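You operate a simulated robot arm through the tools that you are given. There is no shell and no other tool. Be economical: measure what you need, move in short steps, check, and stop when the job is done.

You are at the controls of a simulated robot arm. One attempt, no reset.

TASK
Put things in order on the socket worktop surface. At the end: the cream lunch card (marked "APPLE") is in the green caddy; the orange can of mandarins from the socket worktop surface stands where the brown refill packet (marked "TEA") stood; the brown refill packet is on the brown cork coaster; the teal cup stands where the orange can of mandarins stood; whatever was shut is shut again. Leave all else as you found it, and nothing knocked over.

It is judged by the outcome, as a careful person would: the job done as asked, and still so three seconds after it is handed in. It fails if anything else is knocked over, pushed out of place, dropped, spilled or broken.

THE ROBOT
A 5-joint arm with a two-finger parallel gripper, fixed in place. Base frame: the origin is at the foot of the arm, x ahead of it, y to its left, z up; the work surface is at about z = 0. Readings come in cm, rad, newtons and seconds.
With the tool pointing down near the work surface it reaches from about 26 to 68 cm from the base axis. Its first joint turns from -1.152 to 1.152 rad. The tool tilts only in the upright plane through the base axis and itself; it spins freely about its own axis. Payload 2.9 kg.
Tool frame: the origin (TCP) lies between the finger pads and is the grasp point; the fingertips stand 3 cm ahead of it; z points along the fingers, y is the line along which they close. Largest opening 11 cm; finger width 2, thickness 1; the body of the gripper, 4.8 by 11.2 cm, starts 5.5 cm behind the TCP.
Orientation is told as [roll, pitch, yaw] about the base's x, y, z axes, in that order, counted from this pose: with the fingers straight down and closing along the base's y, the tool's x points along the base's -x, its y along +y and its z along -z.

THE INTERFACE
- The arm moves only by the tool nudge_tool. Its argument "increments" is a list of rows, each a list of 3 entries, a list of its own where there are three numbers: the turn, a rotation vector about the tool's x, y, z in rad, then the shift along the tool's x, y, z in cm, then the finger opening in cm, from 0 to 11. In form: [[[rx, ry, rz], [tx, ty, tz], gripper], ...]. A call has 1 to 20 rows; each row is the pose to reach, as a shift and turn from the pose commanded when the call began, along the tool's axes at that moment. Rows are played at 5 a second. More than 5 cm and 0.15 rad between two rows, or a gripper value outside its range, and nothing of the call is played. Where a pose cannot be reached the arm comes as near as it can. A force on the tool above 40 N (or 10 N above the force at the start of the call, whichever is more), or a blocked arm, ends the call early, and 0.2 s more pass. The fingers move at their own pace (about 10.8 cm/s each) and stop on an object; they squeeze with about 23 N. The grip force told is the motor's: it shows also when the fingers shut on nothing. Time passes only in rows, and 0.2 s behind the last, so rows that repeat a pose let the fingers close. It gives the time, the measured TCP pose, the force on the tool (base axes), the opening and the grip force at its end, in the units of the frame above (readings bear some noise).
- Cameras (640 x 400 px; columns grow to the right, rows downward): "scene" is fixed at [1.7, -42.67, 60.34]; the picture's right is [0.93, -0.37, 0.00], its down [-0.21, -0.54, -0.82] and it looks along [0.30, 0.76, -0.58] (base axes); focal length 246 px, centre (320, 200). "wrist" rides on the gripper at [7.2, 1.7, -10.3] in the tool frame; the picture's right is [-0.23, 0.97, 0.00], its down [-0.76, -0.18, -0.62] and it looks along [-0.61, -0.14, 0.78] (tool axes); focal length 222 px, centre (320, 200). There is no depth. A picture from a camera that has moved, and an enlarged one, comes with that camera's place and axes in the base frame and with its lens. The place of the scene camera against the robot may be out by one fixed shift of up to 1.8 cm in any direction.
- capture(camera): a new picture of that camera. The clock stands still meanwhile.
- enlarge(camera, box): a new picture of the part [left, top, right, bottom] of that camera's present view, enlarged. The clock stands still meanwhile.
- finish_job(): hands the job in; it is judged then, once.

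Go step by step. Nothing tells you positions but the pictures and the camera data: compare them with the known pose of the tool, close in by small moves and look again before you grip or let go. The budget is 120 turns and 64 pictures, counting those below and the enlarged ones. Unless the task says otherwise, let go and move clear before handing in, and close with one line.

The tools are called as name(argument=value, ...) on one line, values as JSON. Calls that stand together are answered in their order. nudge_tool: Moves the arm, as the interface text tells. Its arguments: {"type":"object","properties":{"increments":{"type":"array","items":{"type":"array"}}},"required":["increments"]} The other tools are called the same way: capture (camera) takes a picture; enlarge (camera, box) takes an enlarged picture of a part of a camera's view; finish_job () hands the job in.

At the start:

```text
time_s: 0.0
tcp_pos: [40.58, 23.89, 32.4]
tcp_rot: [0.0, 0.0, 0.0]
force: [0.7, 0.0, -0.9]
width: 11.0
grasp_force: 0.1
```

scene: 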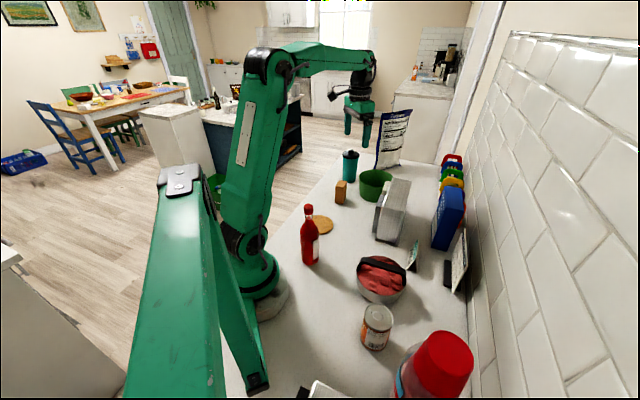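
wrist: 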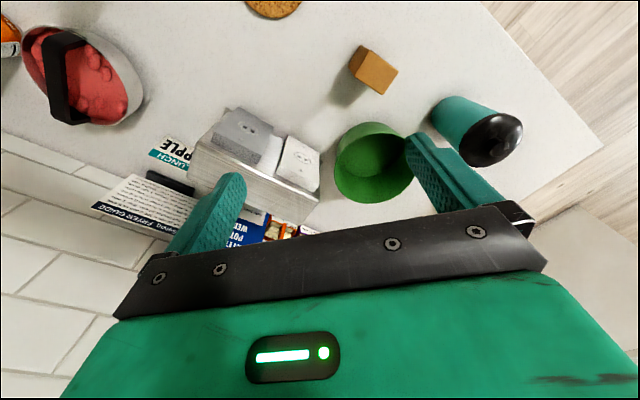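

I see a worktop with the can, a bowl, a card, a socket box, a green caddy, a brown packet, a teal cup and a coaster. I'll enlarge both views to identify details.

enlarge(camera="scene", box=[270, 130, 490, 270])

enlarge(camera="scene", box=[270, 230, 490, 400])

enlarge(camera="wrist", box=[0, 0, 540, 280])

```text
2.86 times, centred on (380, 200) of scene
camera zoom: at [1.7, -42.67, 60.34], right [0.93, -0.37, 0.0], down [-0.21, -0.54, -0.82], along [0.3, 0.76, -0.58], focal length 703 px, centre (149, 200)
```

zoom: 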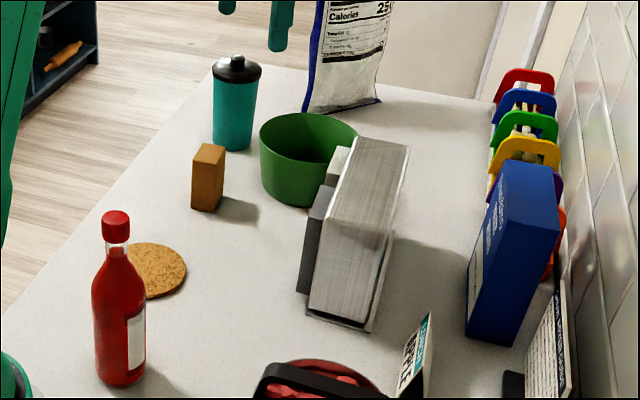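

```text
2.35 times, centred on (380, 315) of scene
camera zoom: at [1.7, -42.67, 60.34], right [0.93, -0.37, 0.0], down [-0.21, -0.54, -0.82], along [0.3, 0.76, -0.58], focal length 579 px, centre (179, -71)
```

zoom: 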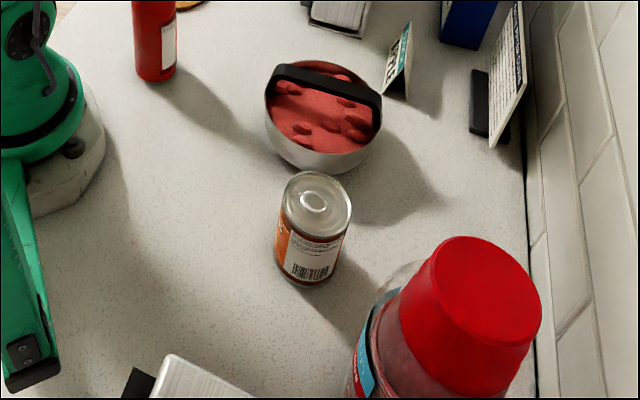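

```text
1.19 times, centred on (270, 140) of wrist
camera zoom: at [33.31, 25.65, 42.65], right [0.23, 0.97, 0.0], down [0.76, -0.18, 0.62], along [0.61, -0.14, -0.78], focal length 263 px, centre (379, 271)
```

zoom: 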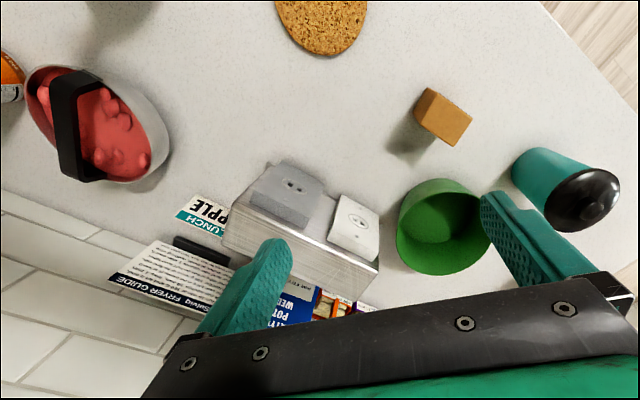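

Rough positions: packet (40,32), coaster (27,21), cup (51,46), can (23,-23), card (45,-8). I'll enlarge the wrist view of packet, coaster and cup for accurate measurements.

enlarge(camera="wrist", box=[320, 20, 560, 170])

nudge_tool(increments=[[[0, 0, 0], [4, -1, 0], 11], [[0, 0, 0], [8, -2, 0], 11], [[0, 0, 0], [9, -3, 0], 11]])

capture(camera="wrist")

```text
2.67 times, centred on (440, 95) of wrist
camera zoom: at [33.31, 25.65, 42.65], right [0.23, 0.97, 0.0], down [0.76, -0.18, 0.62], along [0.61, -0.14, -0.78], focal length 592 px, centre (0, 480)
```

zoom: 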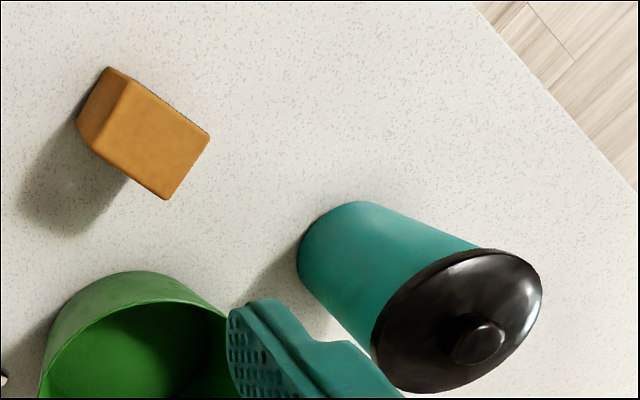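

```text
time_s: 0.8
tcp_pos: [31.53, 21.01, 32.6]
tcp_rot: [0.0, 0.001, 0.001]
force: [0.6, 0.3, -0.1]
width: 11.01
grasp_force: 0.1
```

```text
57 pictures are left
camera wrist: at [24.24, 22.7, 42.79], right [0.23, 0.97, 0.0], down [0.76, -0.18, 0.62], along [0.61, -0.14, -0.78], focal length 222 px, centre (320, 200)
```

wrist: 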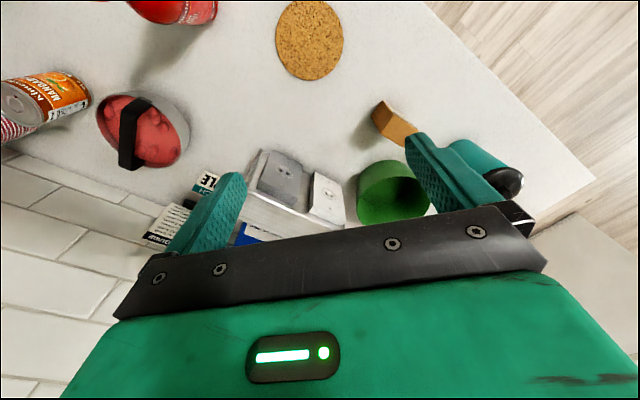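

The packet's top is centred near (40.5, 32.1), about 3.5 x 4.9 cm and 8 cm tall, with its long axis at about 47°. The coaster is near (26, 20.8). I'll go above the packet and turn the fingers across its short side.

nudge_tool(increments=[[[0, 0, -0.14], [-1.5, 1.8, 2], 9], [[0, 0, -0.28], [-3, 3.7, 4], 9], [[0, 0, -0.42], [-4.5, 5.6, 7], 9], [[0, 0, -0.56], [-6, 7.4, 10], 8], [[0, 0, -0.7], [-7.5, 9.3, 13], 8], [[0, 0, -0.83], [-8.97, 11.1, 15], 8], [[0, 0, -0.83], [-8.97, 11.1, 15], 8]])

capture(camera="wrist")

enlarge(camera="scene", box=[290, 110, 470, 230])

```text
time_s: 2.4
tcp_pos: [40.5, 32.21, 17.34]
tcp_rot: [0.0, -0.001, 0.833]
force: [0.2, -0.6, -0.2]
width: 7.99
grasp_force: 0.1
```

```text
56 pictures are left
camera wrist: at [34.36, 27.99, 27.59], right [-0.57, 0.82, 0.0], down [0.64, 0.44, 0.62], along [0.51, 0.35, -0.78], focal length 222 px, centre (320, 200)
```

wrist: 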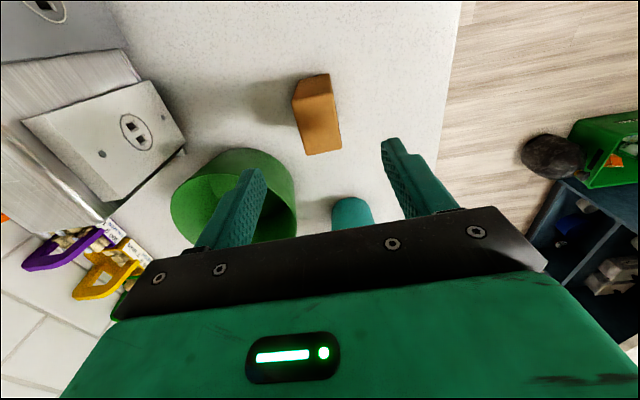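

```text
3.33 times, centred on (380, 170) of scene
camera zoom: at [1.7, -42.67, 60.34], right [0.93, -0.37, 0.0], down [-0.21, -0.54, -0.82], along [0.3, 0.76, -0.58], focal length 820 px, centre (120, 300)
```

zoom: 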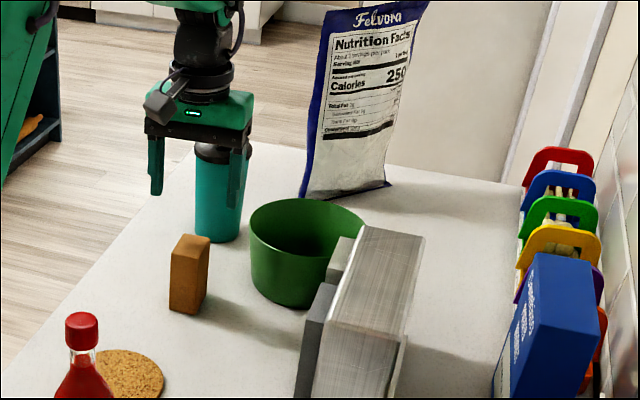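

The packet is centred between the fingers. I'll descend and grip it.

nudge_tool(increments=[[[0, 0, 0], [0, 0, 4], 8], [[0, 0, 0], [0, 0, 8], 8], [[0, 0, 0], [0, 0, 11], 8], [[0, 0, 0], [0, 0, 12.8], 8], [[0, 0, 0], [0, 0, 12.8], 8]])

capture(camera="wrist")

```text
time_s: 3.6
tcp_pos: [40.49, 32.07, 4.44]
tcp_rot: [0.001, 0.001, 0.831]
force: [-0.3, 0.0, -0.1]
width: 8.03
grasp_force: 0.1
```

```text
54 pictures are left
camera wrist: at [34.26, 27.9, 14.73], right [-0.57, 0.82, 0.0], down [0.65, 0.44, 0.62], along [0.51, 0.35, -0.78], focal length 222 px, centre (320, 200)
```

wrist: 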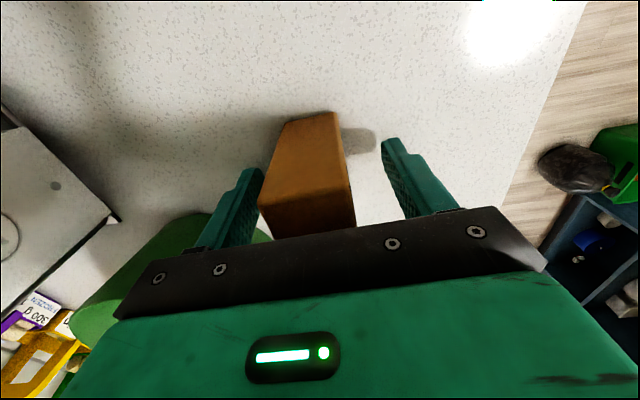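

The packet sits slightly to the left between the fingers, so I'll shift 0.3 cm, close and lift.

nudge_tool(increments=[[[0, 0, 0], [0, -0.3, 0], 8], [[0, 0, 0], [0, -0.3, 0], 3], [[0, 0, 0], [0, -0.3, 0], 3], [[0, 0, 0], [0, -0.3, 0], 3], [[0, 0, 0], [0, -0.3, -1], 3], [[0, 0, 0], [0, -0.3, -4], 3], [[0, 0, 0], [0, -0.3, -8], 3], [[0, 0, 0], [0, -0.3, -11], 3]])

capture(camera="wrist")

```text
time_s: 5.4
tcp_pos: [40.82, 31.97, 15.44]
tcp_rot: [0.0, 0.002, 0.83]
force: [0.8, 0.7, -2.4]
width: 3.55
grasp_force: 22.8
```

```text
53 pictures are left
camera wrist: at [34.62, 27.74, 25.85], right [-0.57, 0.82, 0.0], down [0.65, 0.44, 0.62], along [0.51, 0.35, -0.78], focal length 222 px, centre (320, 200)
```

wrist: 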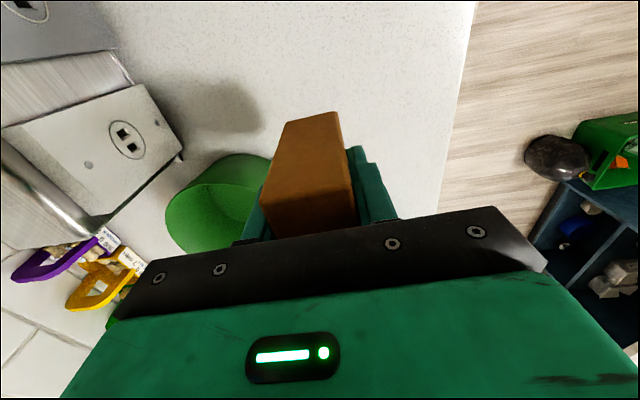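

The packet is held and lifted. I'm moving back along the radius to above the coaster.

nudge_tool(increments=[[[0, 0, 0], [3, 0.6, 0], 3], [[0, 0, 0], [7, 1.3, 0], 3], [[0, 0, 0], [11, 2, 0], 3], [[0, 0, 0], [14, 2.6, 0], 3], [[0, 0, 0], [16, 3, 0], 3], [[0, 0, 0], [17.8, 3.34, 0], 3], [[0, 0, 0], [17.8, 3.34, 0], 3]])

capture(camera="wrist")

enlarge(camera="scene", box=[220, 120, 400, 280])

```text
time_s: 7.0
tcp_pos: [26.5, 21.01, 15.43]
tcp_rot: [0.001, -0.001, 0.83]
force: [-0.8, -0.5, -0.6]
width: 3.58
grasp_force: 23.1
```

```text
52 pictures are left
camera wrist: at [20.23, 16.83, 25.82], right [-0.57, 0.82, 0.0], down [0.65, 0.44, 0.62], along [0.51, 0.35, -0.78], focal length 222 px, centre (320, 200)
```

wrist: 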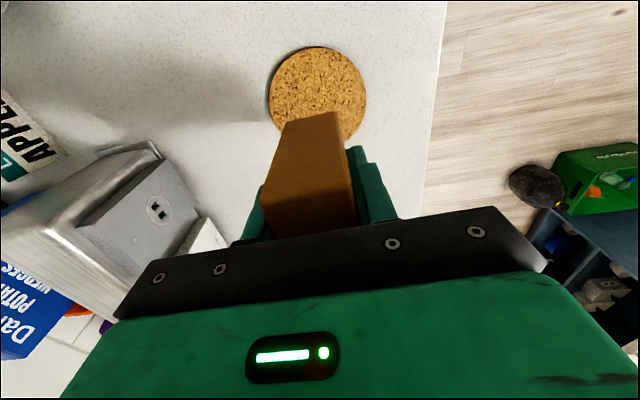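

```text
2.50 times, centred on (310, 200) of scene
camera zoom: at [1.7, -42.67, 60.34], right [0.93, -0.37, 0.0], down [-0.21, -0.54, -0.82], along [0.3, 0.76, -0.58], focal length 615 px, centre (345, 200)
```

zoom: 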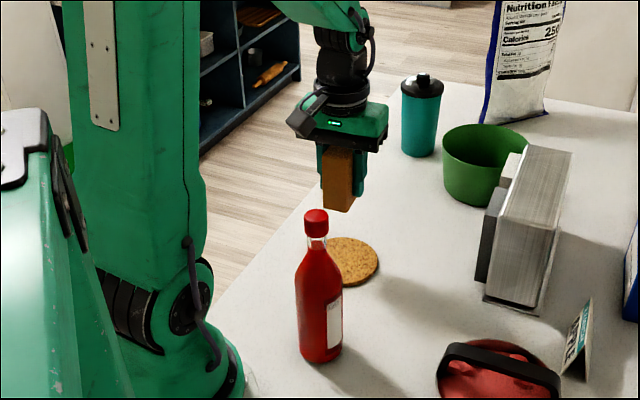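

The coaster centre is near (25.9, 20.6), so the packet is well placed above it. I'll descend in steps and watch the force.

nudge_tool(increments=[[[0, 0, 0], [0.2, 0.15, 4], 3], [[0, 0, 0], [0.2, 0.15, 7], 3], [[0, 0, 0], [0.2, 0.15, 9], 3], [[0, 0, 0], [0.2, 0.15, 9.7], 3], [[0, 0, 0], [0.2, 0.15, 10], 3], [[0, 0, 0], [0.2, 0.15, 10], 3]])

capture(camera="wrist")

enlarge(camera="scene", box=[290, 180, 350, 240])

```text
time_s: 8.4
tcp_pos: [25.94, 20.97, 5.47]
tcp_rot: [0.0, -0.001, 0.831]
force: [0.5, 0.1, -1.0]
width: 3.59
grasp_force: 22.2
```

```text
50 pictures are left
camera wrist: at [19.81, 16.75, 15.82], right [-0.57, 0.82, 0.0], down [0.65, 0.44, 0.62], along [0.51, 0.35, -0.78], focal length 222 px, centre (320, 200)
```

wrist: 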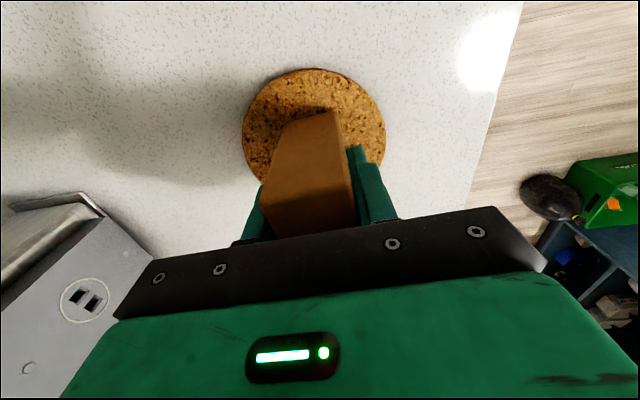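

```text
6.67 times, centred on (320, 210) of scene
camera zoom: at [1.7, -42.67, 60.34], right [0.93, -0.37, 0.0], down [-0.21, -0.54, -0.82], along [0.3, 0.76, -0.58], focal length 1641 px, centre (320, 133)
```

zoom: 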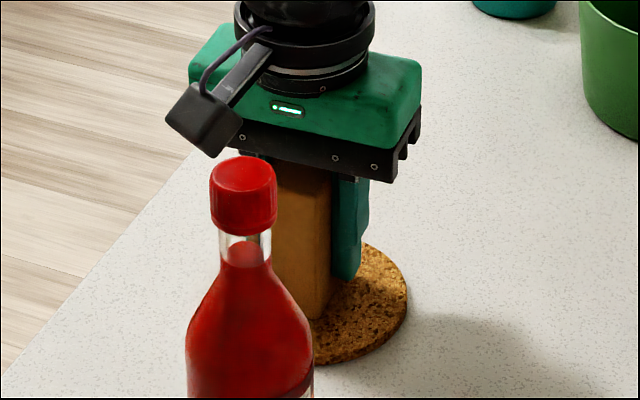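

The packet is centred on the coaster. I'll lower by small amounts until contact.

nudge_tool(increments=[[[0, 0, 0], [0, 0, 0.2], 3], [[0, 0, 0], [0, 0, 0.3], 3], [[0, 0, 0], [0, 0, 0.4], 3], [[0, 0, 0], [0, 0, 0.4], 3]])

```text
time_s: 9.4
tcp_pos: [26.09, 20.96, 5.2]
tcp_rot: [-0.001, -0.004, 0.83]
force: [-1.4, -1.3, 15.5]
width: 3.58
grasp_force: 23.1
```

Contact is made (15 N). I'll ease up slightly, release, and rise straight up.

nudge_tool(increments=[[[0, 0, 0], [0, 0, -0.1], 3], [[0, 0, 0], [0, 0, -0.1], 4.2], [[0, 0, 0], [0, 0, -0.1], 6], [[0, 0, 0], [0, 0, -0.1], 7], [[0, 0, 0], [0, 0, -3], 7], [[0, 0, 0], [0, 0, -7], 7], [[0, 0, 0], [0, 0, -11], 8], [[0, 0, 0], [0, 0, -15], 10], [[0, 0, 0], [0, 0, -19], 11], [[0, 0, 0], [0, 0, -23], 11]])

capture(camera="wrist")

```text
time_s: 11.6
tcp_pos: [26.03, 20.79, 28.21]
tcp_rot: [-0.001, -0.002, 0.829]
force: [0.7, 0.2, 0.2]
width: 10.99
grasp_force: 0.0
```

```text
48 pictures are left
camera wrist: at [19.82, 16.53, 38.62], right [-0.57, 0.82, 0.0], down [0.65, 0.44, 0.62], along [0.51, 0.35, -0.78], focal length 222 px, centre (320, 200)
```

wrist: 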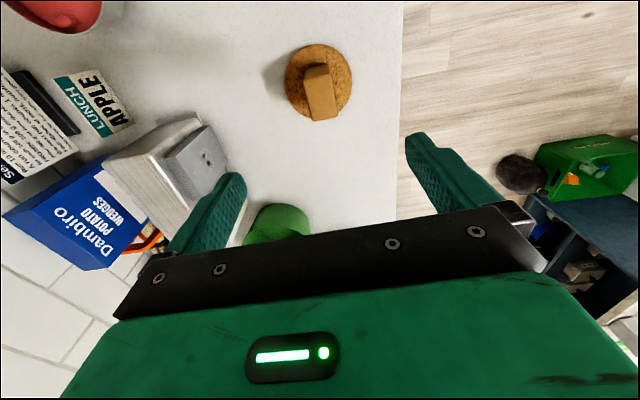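

The packet stands on the coaster. Now I'll swing around at height, over a wide arc, towards the can.

nudge_tool(increments=[[[0, 0, 0.133], [-0.7, -3.43, -1], 11], [[0, 0, 0.266], [-0.51, -7.66, -1.5], 11], [[0, 0, 0.4], [1.08, -11.84, -2], 11], [[0, 0, 0.533], [3.02, -15.65, -2], 11], [[0, 0, 0.666], [5.29, -19.09, -2], 11], [[0, 0, 0.8], [7.9, -22.16, -2], 11], [[0, 0, 0.933], [11.19, -24.5, -2], 11], [[0, 0, 1.066], [14.81, -26.46, -2], 11], [[0, 0, 1.2], [18.77, -28.06, -2], 11], [[0, 0, 1.333], [22.67, -28.24, -2], 11], [[0, 0, 1.466], [26.57, -28.43, -2], 11], [[0, 0, 1.6], [29.76, -28.65, -2], 11], [[0, 0, 1.6], [29.76, -28.65, -2], 11]])

capture(camera="wrist")

capture(camera="scene")

```text
time_s: 14.4
tcp_pos: [27.12, -20.53, 30.01]
tcp_rot: [-0.001, 0.0, -0.769]
force: [-0.3, -0.8, 0.1]
width: 11.0
grasp_force: 0.1
```

```text
47 pictures are left
camera wrist: at [23.07, -14.22, 40.38], right [0.84, 0.54, 0.0], down [0.42, -0.66, 0.62], along [0.34, -0.52, -0.78], focal length 222 px, centre (320, 200)
```

wrist: 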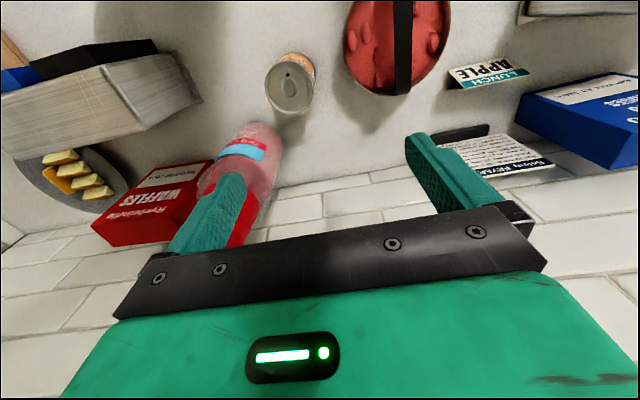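

```text
46 pictures are left
```

scene: 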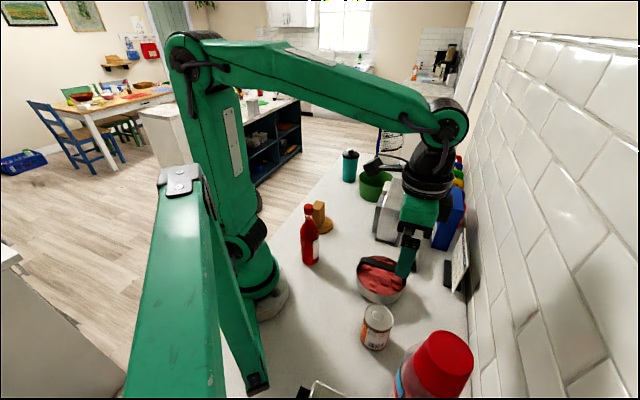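

I see the can at upper centre, with the jar to its left and the bowl to its right. I'll enlarge for precise location.

enlarge(camera="wrist", box=[200, 0, 460, 160])

```text
2.46 times, centred on (330, 80) of wrist
camera zoom: at [23.07, -14.22, 40.38], right [0.84, 0.54, 0.0], down [0.42, -0.66, 0.62], along [0.34, -0.52, -0.78], focal length 547 px, centre (295, 495)
```

zoom: 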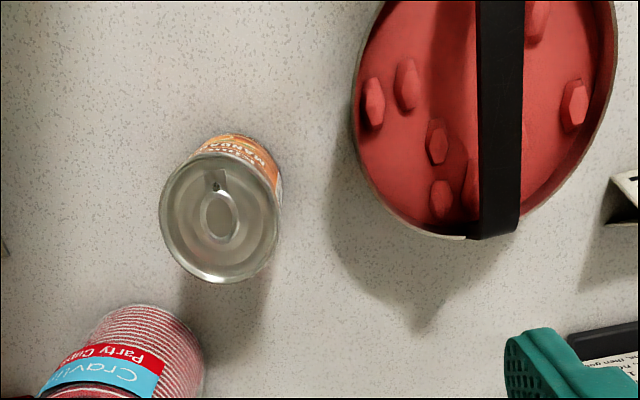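

The can is centred near (23.35, -21.8), about 6.4 cm wide and 8.3 cm tall, with the bowl to one side and the cup jar to the other. I'll move above it and turn the fingers to close along y for clearance.

nudge_tool(increments=[[[0, 0, -0.14], [0.4, -0.7, 1], 8.8], [[0, 0, -0.28], [0.8, -1.4, 3], 8.8], [[0, 0, -0.42], [1.2, -2.2, 6], 8.8], [[0, 0, -0.56], [1.6, -3, 9], 8.8], [[0, 0, -0.7], [1.83, -3.53, 12], 8.8], [[0, 0, -0.769], [1.83, -3.53, 14], 8.8], [[0, 0, -0.769], [1.83, -3.53, 14], 8.8]])

capture(camera="wrist")

enlarge(camera="scene", box=[300, 200, 500, 400])

```text
time_s: 16.0
tcp_pos: [23.47, -21.34, 16.04]
tcp_rot: [0.001, 0.0, -0.001]
force: [-0.4, -0.2, -0.4]
width: 8.79
grasp_force: 0.1
```

```text
44 pictures are left
camera wrist: at [16.2, -19.73, 26.43], right [0.23, 0.97, 0.0], down [0.76, -0.18, 0.62], along [0.61, -0.14, -0.78], focal length 222 px, centre (320, 200)
```

wrist: 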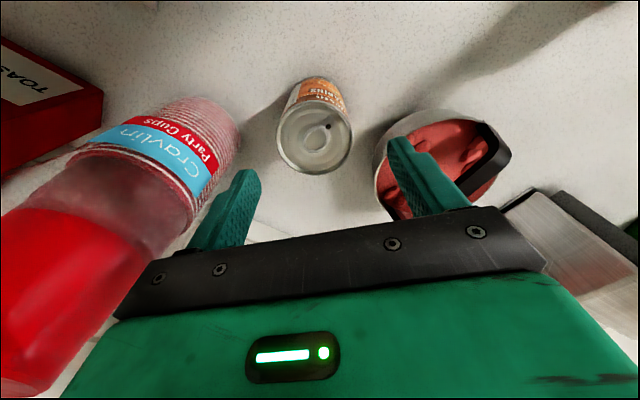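

```text
2.00 times, centred on (400, 300) of scene
camera zoom: at [1.7, -42.67, 60.34], right [0.93, -0.37, 0.0], down [-0.21, -0.54, -0.82], along [0.3, 0.76, -0.58], focal length 492 px, centre (160, 0)
```

zoom: 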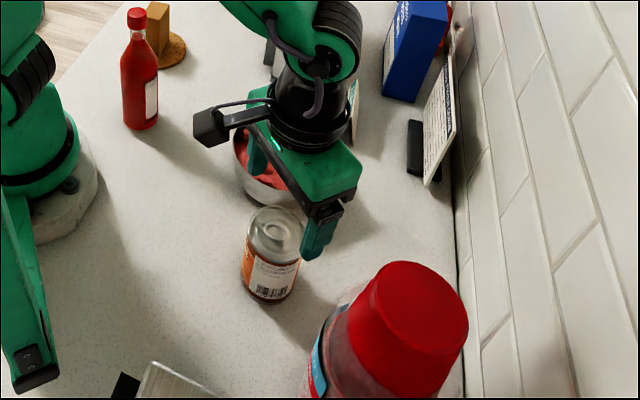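

The can centre refines to (23.7, -21.8). I'll align, descend and check before gripping.

nudge_tool(increments=[[[0, 0, 0], [-0.2, -0.45, 2], 8.6], [[0, 0, 0], [-0.2, -0.45, 6], 8.6], [[0, 0, 0], [-0.2, -0.45, 9], 8.6], [[0, 0, 0], [-0.2, -0.45, 11.4], 8.6], [[0, 0, 0], [-0.2, -0.45, 11.4], 8.6]])

capture(camera="wrist")

```text
time_s: 17.2
tcp_pos: [23.62, -21.78, 4.55]
tcp_rot: [0.001, 0.001, -0.001]
force: [-0.5, 0.5, -0.3]
width: 8.61
grasp_force: 0.1
```

```text
42 pictures are left
camera wrist: at [16.36, -20.19, 14.93], right [0.23, 0.97, 0.0], down [0.76, -0.18, 0.62], along [0.61, -0.14, -0.78], focal length 222 px, centre (320, 200)
```

wrist: 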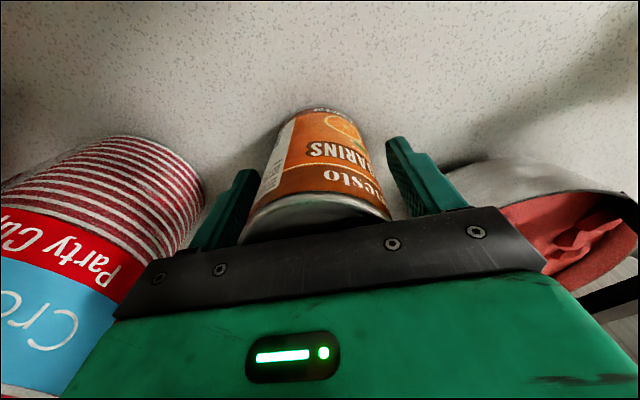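

The can is centred. I'll close and lift straight up.

nudge_tool(increments=[[[0, 0, 0], [-0.1, 0, 0], 8], [[0, 0, 0], [-0.1, 0, 0], 6], [[0, 0, 0], [-0.1, 0, 0], 5.8], [[0, 0, 0], [-0.1, 0, 0], 5.8], [[0, 0, 0], [-0.1, 0, -1], 5.8], [[0, 0, 0], [-0.1, 0, -4], 5.8], [[0, 0, 0], [-0.1, 0, -8], 5.8], [[0, 0, 0], [-0.1, 0, -12], 5.8], [[0, 0, 0], [-0.1, 0, -16], 5.8], [[0, 0, 0], [-0.1, 0, -20], 5.8], [[0, 0, 0], [-0.1, 0, -24], 5.8], [[0, 0, 0], [-0.1, 0, -26], 5.8]])

capture(camera="wrist")

```text
time_s: 19.8
tcp_pos: [23.76, -22.02, 30.69]
tcp_rot: [0.0, 0.001, 0.0]
force: [-0.4, 0.2, -3.6]
width: 6.17
grasp_force: 22.3
```

```text
41 pictures are left
camera wrist: at [16.45, -20.27, 41.16], right [0.23, 0.97, 0.0], down [0.76, -0.18, 0.62], along [0.61, -0.14, -0.78], focal length 222 px, centre (320, 200)
```

wrist: 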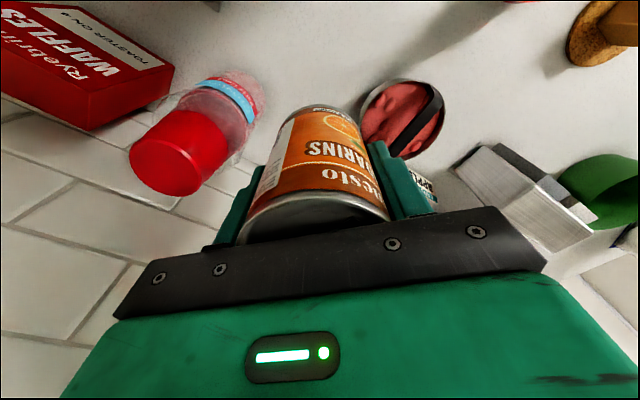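

The can is held. I'll swing it over to the packet's old spot at height.

nudge_tool(increments=[[[0, 0, -0.05], [-3.2, 3.5, 0], 5.8], [[0, 0, -0.1], [-6.7, 7, 0], 5.8], [[0, 0, -0.15], [-9.7, 11, 0], 5.8], [[0, 0, -0.2], [-11.7, 15.5, 0], 5.8], [[0, 0, -0.25], [-13.2, 20, 0], 5.8], [[0, 0, -0.3], [-14.2, 24.7, 0], 5.8], [[0, 0, -0.35], [-15.2, 29.5, 0], 5.8], [[0, 0, -0.4], [-16.2, 34.3, 0], 5.8], [[0, 0, -0.45], [-16.7, 39.2, 0], 5.8], [[0, 0, -0.5], [-16.8, 44, 0], 5.8], [[0, 0, -0.55], [-16.8, 48.5, 1], 5.8], [[0, 0, -0.6], [-16.7, 52, 3], 5.8], [[0, 0, -0.67], [-16.64, 53.8, 6], 5.8], [[0, 0, -0.67], [-16.64, 53.8, 10], 5.8], [[0, 0, -0.67], [-16.64, 53.8, 14], 5.8], [[0, 0, -0.67], [-16.64, 53.8, 14], 5.8]])

capture(camera="wrist")

capture(camera="scene")

```text
time_s: 23.2
tcp_pos: [40.31, 31.59, 16.98]
tcp_rot: [-0.001, 0.0, 0.67]
force: [-0.6, -0.1, -2.7]
width: 6.17
grasp_force: 22.8
```

```text
40 pictures are left
camera wrist: at [33.54, 28.45, 27.27], right [-0.43, 0.9, 0.0], down [0.71, 0.33, 0.62], along [0.56, 0.27, -0.78], focal length 222 px, centre (320, 200)
```

wrist: 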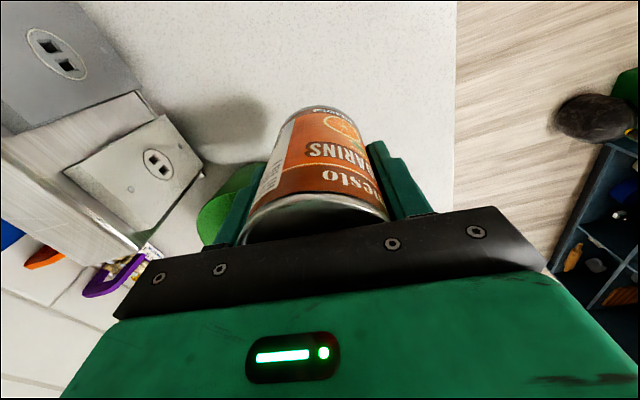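

```text
39 pictures are left
```

scene: 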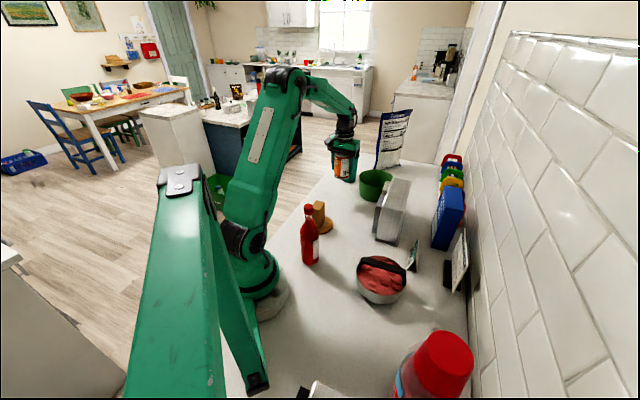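

The can is above the packet's old spot. I'm lowering it.

nudge_tool(increments=[[[0, 0, 0], [-0.2, 0.1, 4], 5.8], [[0, 0, 0], [-0.2, 0.1, 8], 5.8], [[0, 0, 0], [-0.2, 0.1, 11], 5.8], [[0, 0, 0], [-0.2, 0.1, 12], 5.8], [[0, 0, 0], [-0.2, 0.1, 12.3], 5.8], [[0, 0, 0], [-0.2, 0.1, 12.3], 5.8]])

```text
time_s: 24.6
tcp_pos: [40.43, 32.0, 4.68]
tcp_rot: [-0.001, -0.001, 0.671]
force: [-6.9, -3.6, 19.4]
width: 6.18
grasp_force: 22.7
```

Contact with the surface. I'll ease up 0.1 cm, release and rise.

nudge_tool(increments=[[[0, 0, 0], [0, 0, -0.1], 5.8], [[0, 0, 0], [0, 0, -0.1], 6.8], [[0, 0, 0], [0, 0, -0.1], 8.4], [[0, 0, 0], [0, 0, -0.1], 9], [[0, 0, 0], [0, 0, -3], 9], [[0, 0, 0], [0, 0, -7], 9], [[0, 0, 0], [0, 0, -11], 9], [[0, 0, 0], [0, 0, -15], 10], [[0, 0, 0], [0, 0, -19], 11], [[0, 0, 0], [0, 0, -21], 11]])

capture(camera="wrist")

```text
time_s: 26.8
tcp_pos: [40.49, 31.87, 25.31]
tcp_rot: [-0.001, 0.001, 0.669]
force: [0.7, 0.7, -0.2]
width: 11.01
grasp_force: 0.0
```

```text
38 pictures are left
camera wrist: at [33.74, 28.77, 35.63], right [-0.43, 0.9, 0.0], down [0.71, 0.33, 0.62], along [0.56, 0.27, -0.78], focal length 222 px, centre (320, 200)
```

wrist: 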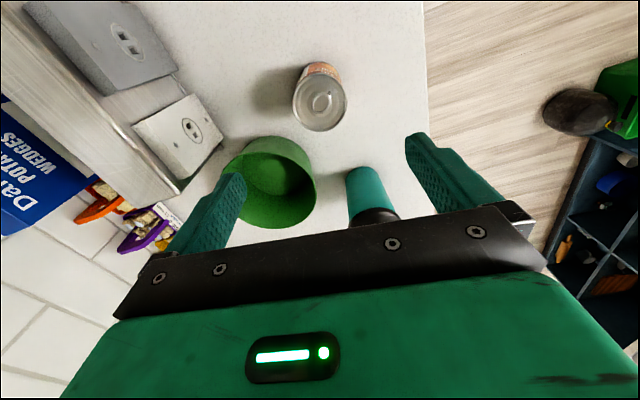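

The can stands upright in place. Next is the cup, at the edge of reach near (52, 46.5); I'll move closer above and look.

nudge_tool(increments=[[[0, 0, -0.03], [-3, 1, 0], 11], [[0, 0, -0.06], [-6.4, 3.7, 0], 11], [[0, 0, -0.06], [-6.4, 3.7, 0], 11]])

capture(camera="wrist")

```text
time_s: 27.6
tcp_pos: [43.19, 38.91, 25.37]
tcp_rot: [0.0, 0.001, 0.729]
force: [0.1, -0.6, 0.1]
width: 10.97
grasp_force: 0.0
```

```text
37 pictures are left
camera wrist: at [36.54, 35.34, 35.75], right [-0.48, 0.88, 0.0], down [0.69, 0.38, 0.62], along [0.55, 0.3, -0.78], focal length 222 px, centre (320, 200)
```

wrist: 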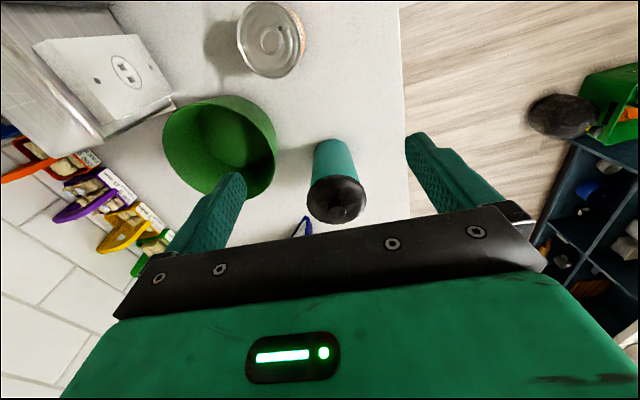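

The cup is centred near (52.2, 46.3), with the knob top around z=14.4 and the lid about 8 cm wide. I'll tilt the fingers outward 0.2 rad for reach and approach from the inside.

nudge_tool(increments=[[[0, -0.05, 0], [-1, -0.04, 3], 11], [[0, -0.1, 0], [-2, -0.08, 6], 11], [[0, -0.15, 0], [-3, -0.12, 9], 11], [[0, -0.2, 0], [-4, -0.16, 11.4], 11], [[0, -0.2, 0], [-4, -0.16, 11.4], 11]])

capture(camera="wrist")

enlarge(camera="scene", box=[310, 110, 430, 210])

```text
time_s: 28.8
tcp_pos: [46.32, 41.5, 13.96]
tcp_rot: [0.0, -0.2, 0.73]
force: [0.4, -1.0, 0.3]
width: 10.98
grasp_force: 0.0
```

```text
36 pictures are left
camera wrist: at [38.27, 36.59, 22.53], right [-0.48, 0.87, 0.05], down [0.58, 0.28, 0.76], along [0.65, 0.39, -0.65], focal length 222 px, centre (320, 200)
```

wrist: 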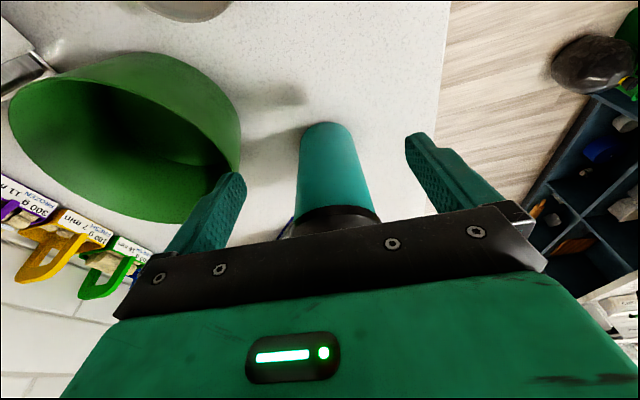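

```text
4.00 times, centred on (370, 160) of scene
camera zoom: at [1.7, -42.67, 60.34], right [0.93, -0.37, 0.0], down [-0.21, -0.54, -0.82], along [0.3, 0.76, -0.58], focal length 984 px, centre (120, 360)
```

zoom: 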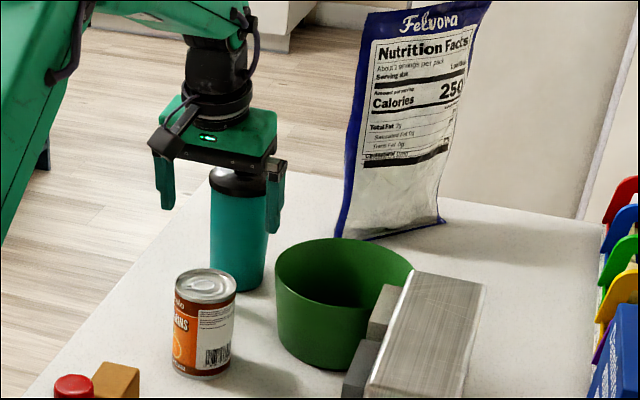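

The cup is centred between the fingers. I'll advance around it at z=12 and check whether the arm reaches.

nudge_tool(increments=[[[0, 0, 0], [-2.2, -0.08, 1.1], 11], [[0, 0, 0], [-4.4, -0.16, 2.25], 11], [[0, 0, 0], [-6.62, -0.24, 3.38], 11], [[0, 0, 0], [-6.62, -0.24, 3.38], 11]])

capture(camera="wrist")

enlarge(camera="scene", box=[310, 110, 430, 210])

```text
time_s: 29.8
tcp_pos: [51.91, 45.83, 11.91]
tcp_rot: [-0.003, -0.198, 0.729]
force: [-0.4, 1.0, -0.3]
width: 11.0
grasp_force: 0.1
```

```text
34 pictures are left
camera wrist: at [43.81, 41.07, 20.62], right [-0.48, 0.87, 0.04], down [0.58, 0.28, 0.76], along [0.65, 0.39, -0.65], focal length 222 px, centre (320, 200)
```

wrist: 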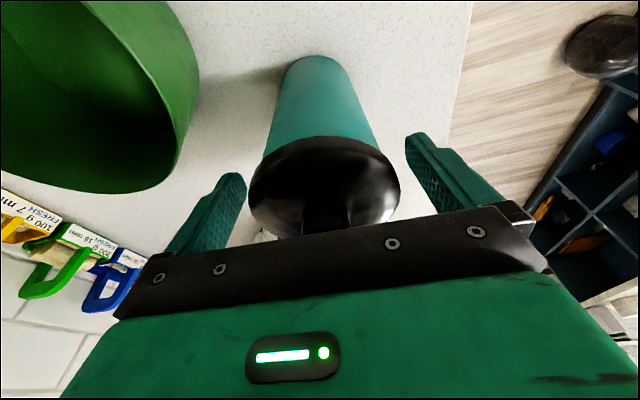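

```text
4.00 times, centred on (370, 160) of scene
camera zoom: at [1.7, -42.67, 60.34], right [0.93, -0.37, 0.0], down [-0.21, -0.54, -0.82], along [0.3, 0.76, -0.58], focal length 984 px, centre (120, 360)
```

zoom: 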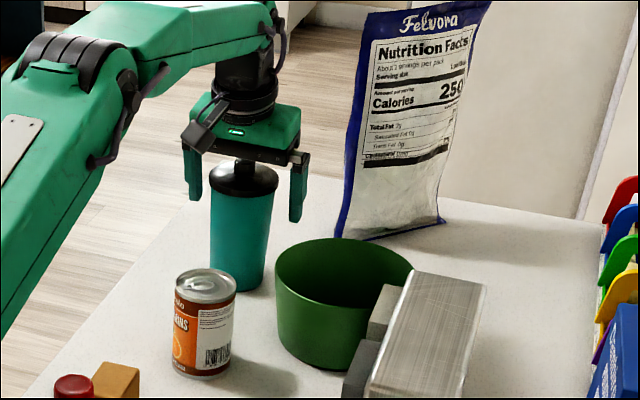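

The arm reaches. The lid is 8.3 cm wide, so the fingers will close on the rim and upper body. I'll centre, lower 1 cm, close, and lift slightly to test whether the whole cup comes.

nudge_tool(increments=[[[0, 0, 0], [0.56, 0.25, 1.01], 11], [[0, 0, 0], [0.56, 0.25, 1.01], 11], [[0, 0, 0], [0.56, 0.25, 1.01], 9], [[0, 0, 0], [0.56, 0.25, 1.01], 7], [[0, 0, 0], [0.56, 0.25, 1.01], 6.5], [[0, 0, 0], [0.56, 0.25, 1.01], 6.5]])

capture(camera="wrist")

enlarge(camera="scene", box=[320, 120, 400, 200])

```text
time_s: 31.2
tcp_pos: [51.21, 45.91, 10.83]
tcp_rot: [0.0, -0.201, 0.729]
force: [1.2, -0.8, 0.9]
width: 7.51
grasp_force: 22.8
```

```text
32 pictures are left
camera wrist: at [43.3, 41.05, 19.55], right [-0.48, 0.87, 0.05], down [0.58, 0.28, 0.76], along [0.65, 0.39, -0.65], focal length 222 px, centre (320, 200)
```

wrist: 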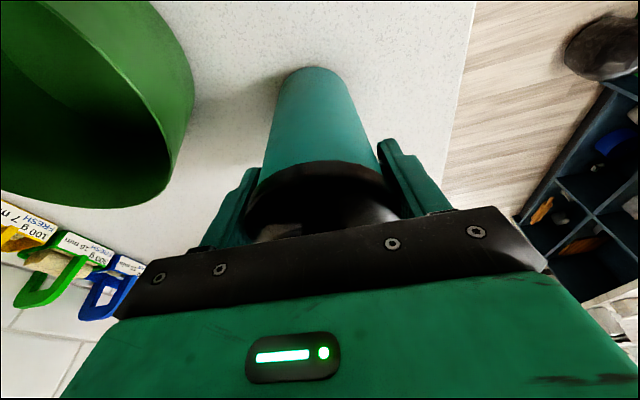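

```text
5.00 times, centred on (360, 160) of scene
camera zoom: at [1.7, -42.68, 60.34], right [0.93, -0.37, 0.0], down [-0.21, -0.54, -0.82], along [0.3, 0.76, -0.58], focal length 1231 px, centre (120, 400)
```

zoom: 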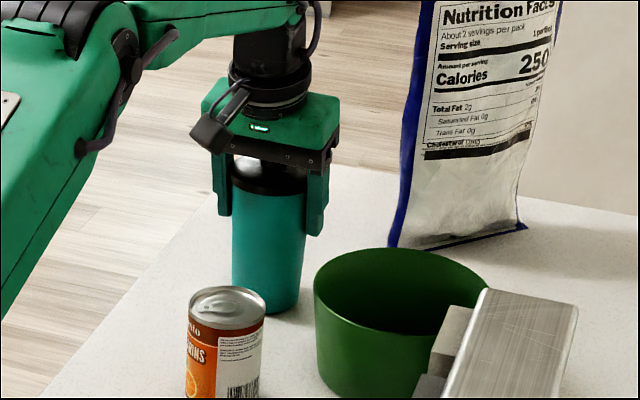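

Gripped at 7.5 cm. Test lift of 1.5 cm.

nudge_tool(increments=[[[0, 0, 0], [-0.1, 0, -0.49], 6.5], [[0, 0, 0], [-0.2, 0, -0.98], 6.5], [[0, 0, 0], [-0.3, 0, -1.47], 6.5], [[0, 0, 0], [-0.3, 0, -1.47], 6.5]])

enlarge(camera="scene", box=[320, 120, 400, 200])

capture(camera="wrist")

```text
time_s: 32.2
tcp_pos: [51.26, 45.84, 12.41]
tcp_rot: [-0.001, -0.201, 0.73]
force: [0.7, 0.1, 0.6]
width: 7.53
grasp_force: 22.8
```

```text
5.00 times, centred on (360, 160) of scene
camera zoom: at [1.7, -42.67, 60.34], right [0.93, -0.37, 0.0], down [-0.21, -0.54, -0.82], along [0.3, 0.76, -0.58], focal length 1231 px, centre (120, 400)
```

zoom: 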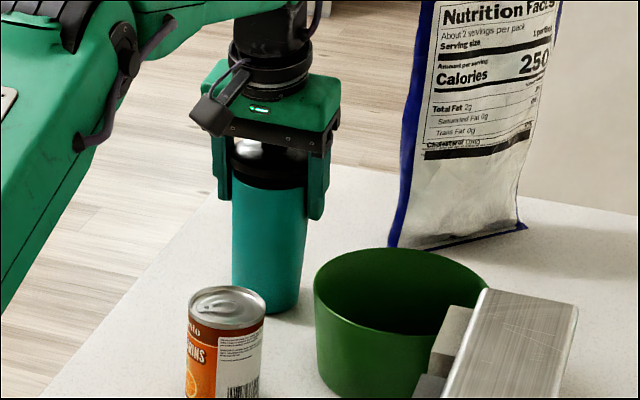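

```text
29 pictures are left
camera wrist: at [43.23, 41.07, 21.17], right [-0.48, 0.87, 0.05], down [0.58, 0.28, 0.76], along [0.65, 0.39, -0.65], focal length 222 px, centre (320, 200)
```

wrist: 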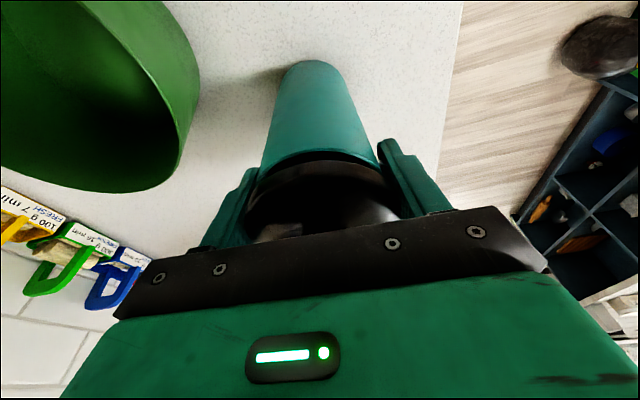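

The lid separates from the cup, so I'm putting it back down right away. I'll need to grip the body below the lid with a larger tilt.

nudge_tool(increments=[[[0, 0, 0], [0.1, 0, 0.49], 6.5], [[0, 0, 0], [0.2, 0, 0.98], 6.5], [[0, 0, 0], [0.3, 0, 1.42], 6.5], [[0, 0, 0], [0.3, 0, 1.5], 6.5], [[0, 0, 0], [0.3, 0, 1.5], 6.5]])

enlarge(camera="scene", box=[320, 120, 400, 200])

```text
time_s: 33.4
tcp_pos: [51.31, 45.89, 10.95]
tcp_rot: [0.0, -0.201, 0.73]
force: [0.7, -0.4, 0.0]
width: 7.51
grasp_force: 22.7
```

```text
5.00 times, centred on (360, 160) of scene
camera zoom: at [1.7, -42.67, 60.34], right [0.93, -0.37, 0.0], down [-0.21, -0.54, -0.82], along [0.3, 0.76, -0.58], focal length 1231 px, centre (120, 400)
```

zoom: 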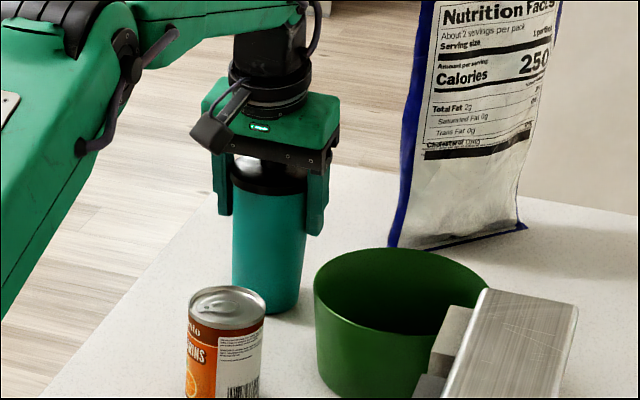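

The lid looks back in place. I'll press very gently to seat it, then release and rise.

nudge_tool(increments=[[[0, 0, 0], [0.02, 0, 0.1], 6.5], [[0, 0, 0], [0.03, 0, 0.15], 6.5], [[0, 0, 0], [0.03, 0, 0.15], 6.5]])

```text
time_s: 34.2
tcp_pos: [51.3, 45.8, 10.85]
tcp_rot: [0.001, -0.201, 0.729]
force: [0.2, 0.2, 1.0]
width: 7.51
grasp_force: 23.2
```

I'm releasing the lid and backing off up and inward to look.

nudge_tool(increments=[[[0, 0, 0], [0, 0, 0], 8], [[0, 0, 0], [0, 0, 0], 10], [[0, 0, 0], [0, 0, 0], 11], [[0, 0, 0], [0.5, 0, -3], 11], [[0, 0, 0], [2.5, 0, -6], 11], [[0, 0, 0], [6, 0, -9], 11], [[0, 0, 0], [10, 0, -11], 11], [[0, 0, 0], [10, 0, -11], 11]])

enlarge(camera="scene", box=[320, 120, 400, 200])

capture(camera="wrist")

```text
time_s: 36.0
tcp_pos: [42.35, 37.92, 19.62]
tcp_rot: [0.001, -0.201, 0.73]
force: [0.3, 0.0, -1.1]
width: 10.97
grasp_force: 0.2
```

```text
5.00 times, centred on (360, 160) of scene
camera zoom: at [1.7, -42.68, 60.34], right [0.93, -0.37, 0.0], down [-0.21, -0.54, -0.82], along [0.3, 0.76, -0.58], focal length 1231 px, centre (120, 400)
```

zoom: 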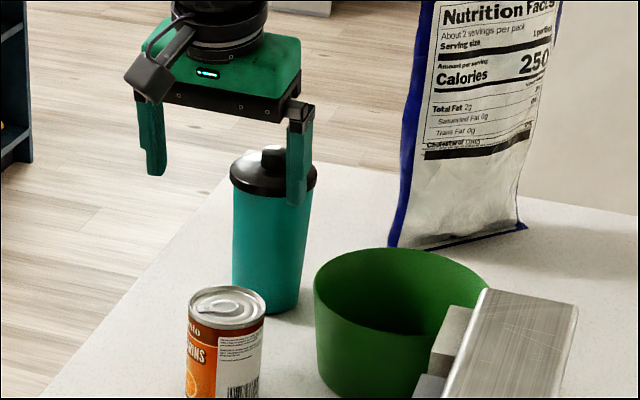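

```text
26 pictures are left
camera wrist: at [34.39, 32.99, 28.31], right [-0.48, 0.87, 0.04], down [0.58, 0.28, 0.76], along [0.65, 0.39, -0.65], focal length 222 px, centre (320, 200)
```

wrist: 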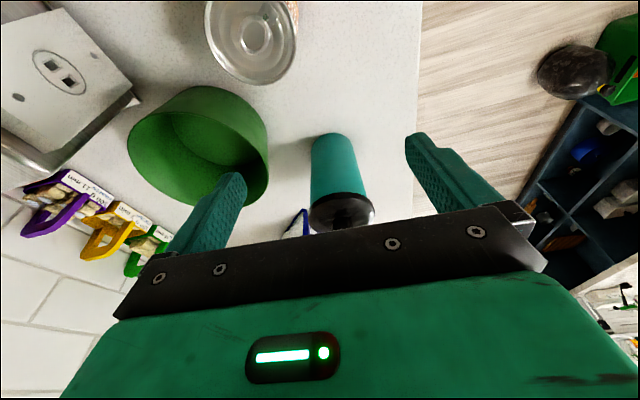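

The lid sits back properly on the cup. To carry the cup I need a steep tilt (about 0.55 rad) gripping the body below the lid; first I'll test whether that tilt is reachable at the can's old spot. Rising and straightening first.

nudge_tool(increments=[[[0, 0.07, 0], [-0.6, 0, -3], 11], [[0, 0.14, 0], [-1.2, 0, -6], 11], [[0, 0.2, 0], [-2, 0, -9.8], 11], [[0, 0.2, 0], [-2, 0, -9.8], 11]])

```text
time_s: 37.0
tcp_pos: [42.44, 37.95, 29.81]
tcp_rot: [-0.001, 0.0, 0.73]
force: [-0.3, -0.4, 0.4]
width: 11.02
grasp_force: 0.1
```

nudge_tool(increments=[[[0, 0, 0.105], [2.97, -3.32, 0], 9], [[0, 0, 0.21], [6.04, -6.6, 0], 9], [[0, 0, 0.315], [9.4, -9.9, 0], 9], [[0, 0, 0.42], [12.98, -13.14, 0], 9], [[0, 0, 0.527], [16.55, -16.39, 0], 9], [[0, 0, 0.632], [20.27, -19.5, 0], 9], [[0, 0, 0.737], [24.07, -22.54, 0], 9], [[0, 0, 0.843], [28.02, -25.45, 0], 9], [[0, 0, 0.948], [32.2, -27.87, 0], 9], [[0, 0, 1.054], [36.55, -30.03, 0], 9], [[0, 0, 1.159], [41.16, -31.13, 0], 9], [[0, 0, 1.264], [45.8, -31.81, 0], 9], [[0, 0, 1.37], [50.54, -31.86, 0], 9], [[0, 0, 1.475], [53.9, -31.13, 0], 9], [[0, 0, 1.475], [53.9, -31.13, 0], 9]])

nudge_tool(increments=[[[0, 0, 0], [0, 0, 4], 9], [[0, 0, 0], [0, 0, 8], 9], [[0, 0, 0], [0, 0, 12], 9], [[0, 0, 0], [0, 0, 16], 9], [[0, -0.1, 0], [0, 0, 18], 9], [[0, -0.2, 0], [0, 0, 20], 9], [[0, -0.3, 0], [0, 0, 21], 9], [[0, -0.4, 0], [0, 0, 21.4], 9], [[0, -0.5, 0], [0, 0, 21.4], 9], [[0, -0.55, 0], [0, 0, 21.4], 9], [[0, -0.55, 0], [0, 0, 21.4], 9]])

```text
time_s: 40.2
tcp_pos: [22.91, -21.31, 29.59]
tcp_rot: [0.001, 0.0, -0.746]
force: [-0.3, -0.5, -0.1]
width: 9.03
grasp_force: 0.0
```

```text
time_s: 42.6
tcp_pos: [25.85, -23.97, 8.8]
tcp_rot: [0.0, -0.551, -0.746]
force: [-0.5, -0.9, 0.3]
width: 8.98
grasp_force: 0.1
out of reach, approached as far as the arm can: row 8, 9, 10, 11
```

At 0.55 rad tilt the arm only comes in to r≈35 here, versus about 31 needed. I'll check how far in it reaches at 0.4 and 0.3 rad.

nudge_tool(increments=[[[0, 0.08, 0], [0, 0, 0], 9], [[0, 0.15, 0], [0, 0, 0], 9], [[0, 0.15, 0], [2.0, 0, 1.3], 9], [[0, 0.15, 0], [4.0, 0, 2.4], 9], [[0, 0.15, 0], [4.0, 0, 2.4], 9]])

```text
time_s: 43.8
tcp_pos: [24.33, -22.35, 4.6]
tcp_rot: [0.001, -0.4, -0.746]
force: [0.1, -0.4, 0.1]
width: 9.05
grasp_force: 0.1
```

nudge_tool(increments=[[[0, 0, 0], [-0.6, 0, -3.5], 9], [[0, 0, 0], [0.32, 0, -3.9], 9], [[0, 0, 0], [1.24, 0, -4.3], 9], [[0, 0, 0], [1.24, 0, -4.3], 9]])

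```text
time_s: 44.8
tcp_pos: [23.88, -21.89, 8.1]
tcp_rot: [-0.001, -0.399, -0.745]
force: [0.1, 0.5, 0.1]
width: 8.99
grasp_force: 0.0
out of reach, approached as far as the arm can: row 2, 3, 4
```

At 0.4 rad tilt the minimum is r≈32.4. Plan: grip the cup body at 0.52 rad tilt, set it down just outside the can's spot (r≈36), then slide it in the last few cm. Now rising and swinging back.

nudge_tool(increments=[[[0, 0.05, 0], [-1.7, 0, -4], 11], [[0, 0.15, 0], [-3.4, 0, -8], 11], [[0, 0.25, 0], [-5.1, 0, -12], 11], [[0, 0.35, 0], [-6.8, 0, -16.2], 11], [[0, 0.4, 0], [-8.56, 0, -20.3], 11], [[0, 0.4, 0], [-8.56, 0, -20.3], 11]])

```text
time_s: 46.2
tcp_pos: [23.75, -21.84, 30.11]
tcp_rot: [0.001, 0.001, -0.747]
force: [-0.1, -0.8, 0.7]
width: 11.0
grasp_force: 0.1
```

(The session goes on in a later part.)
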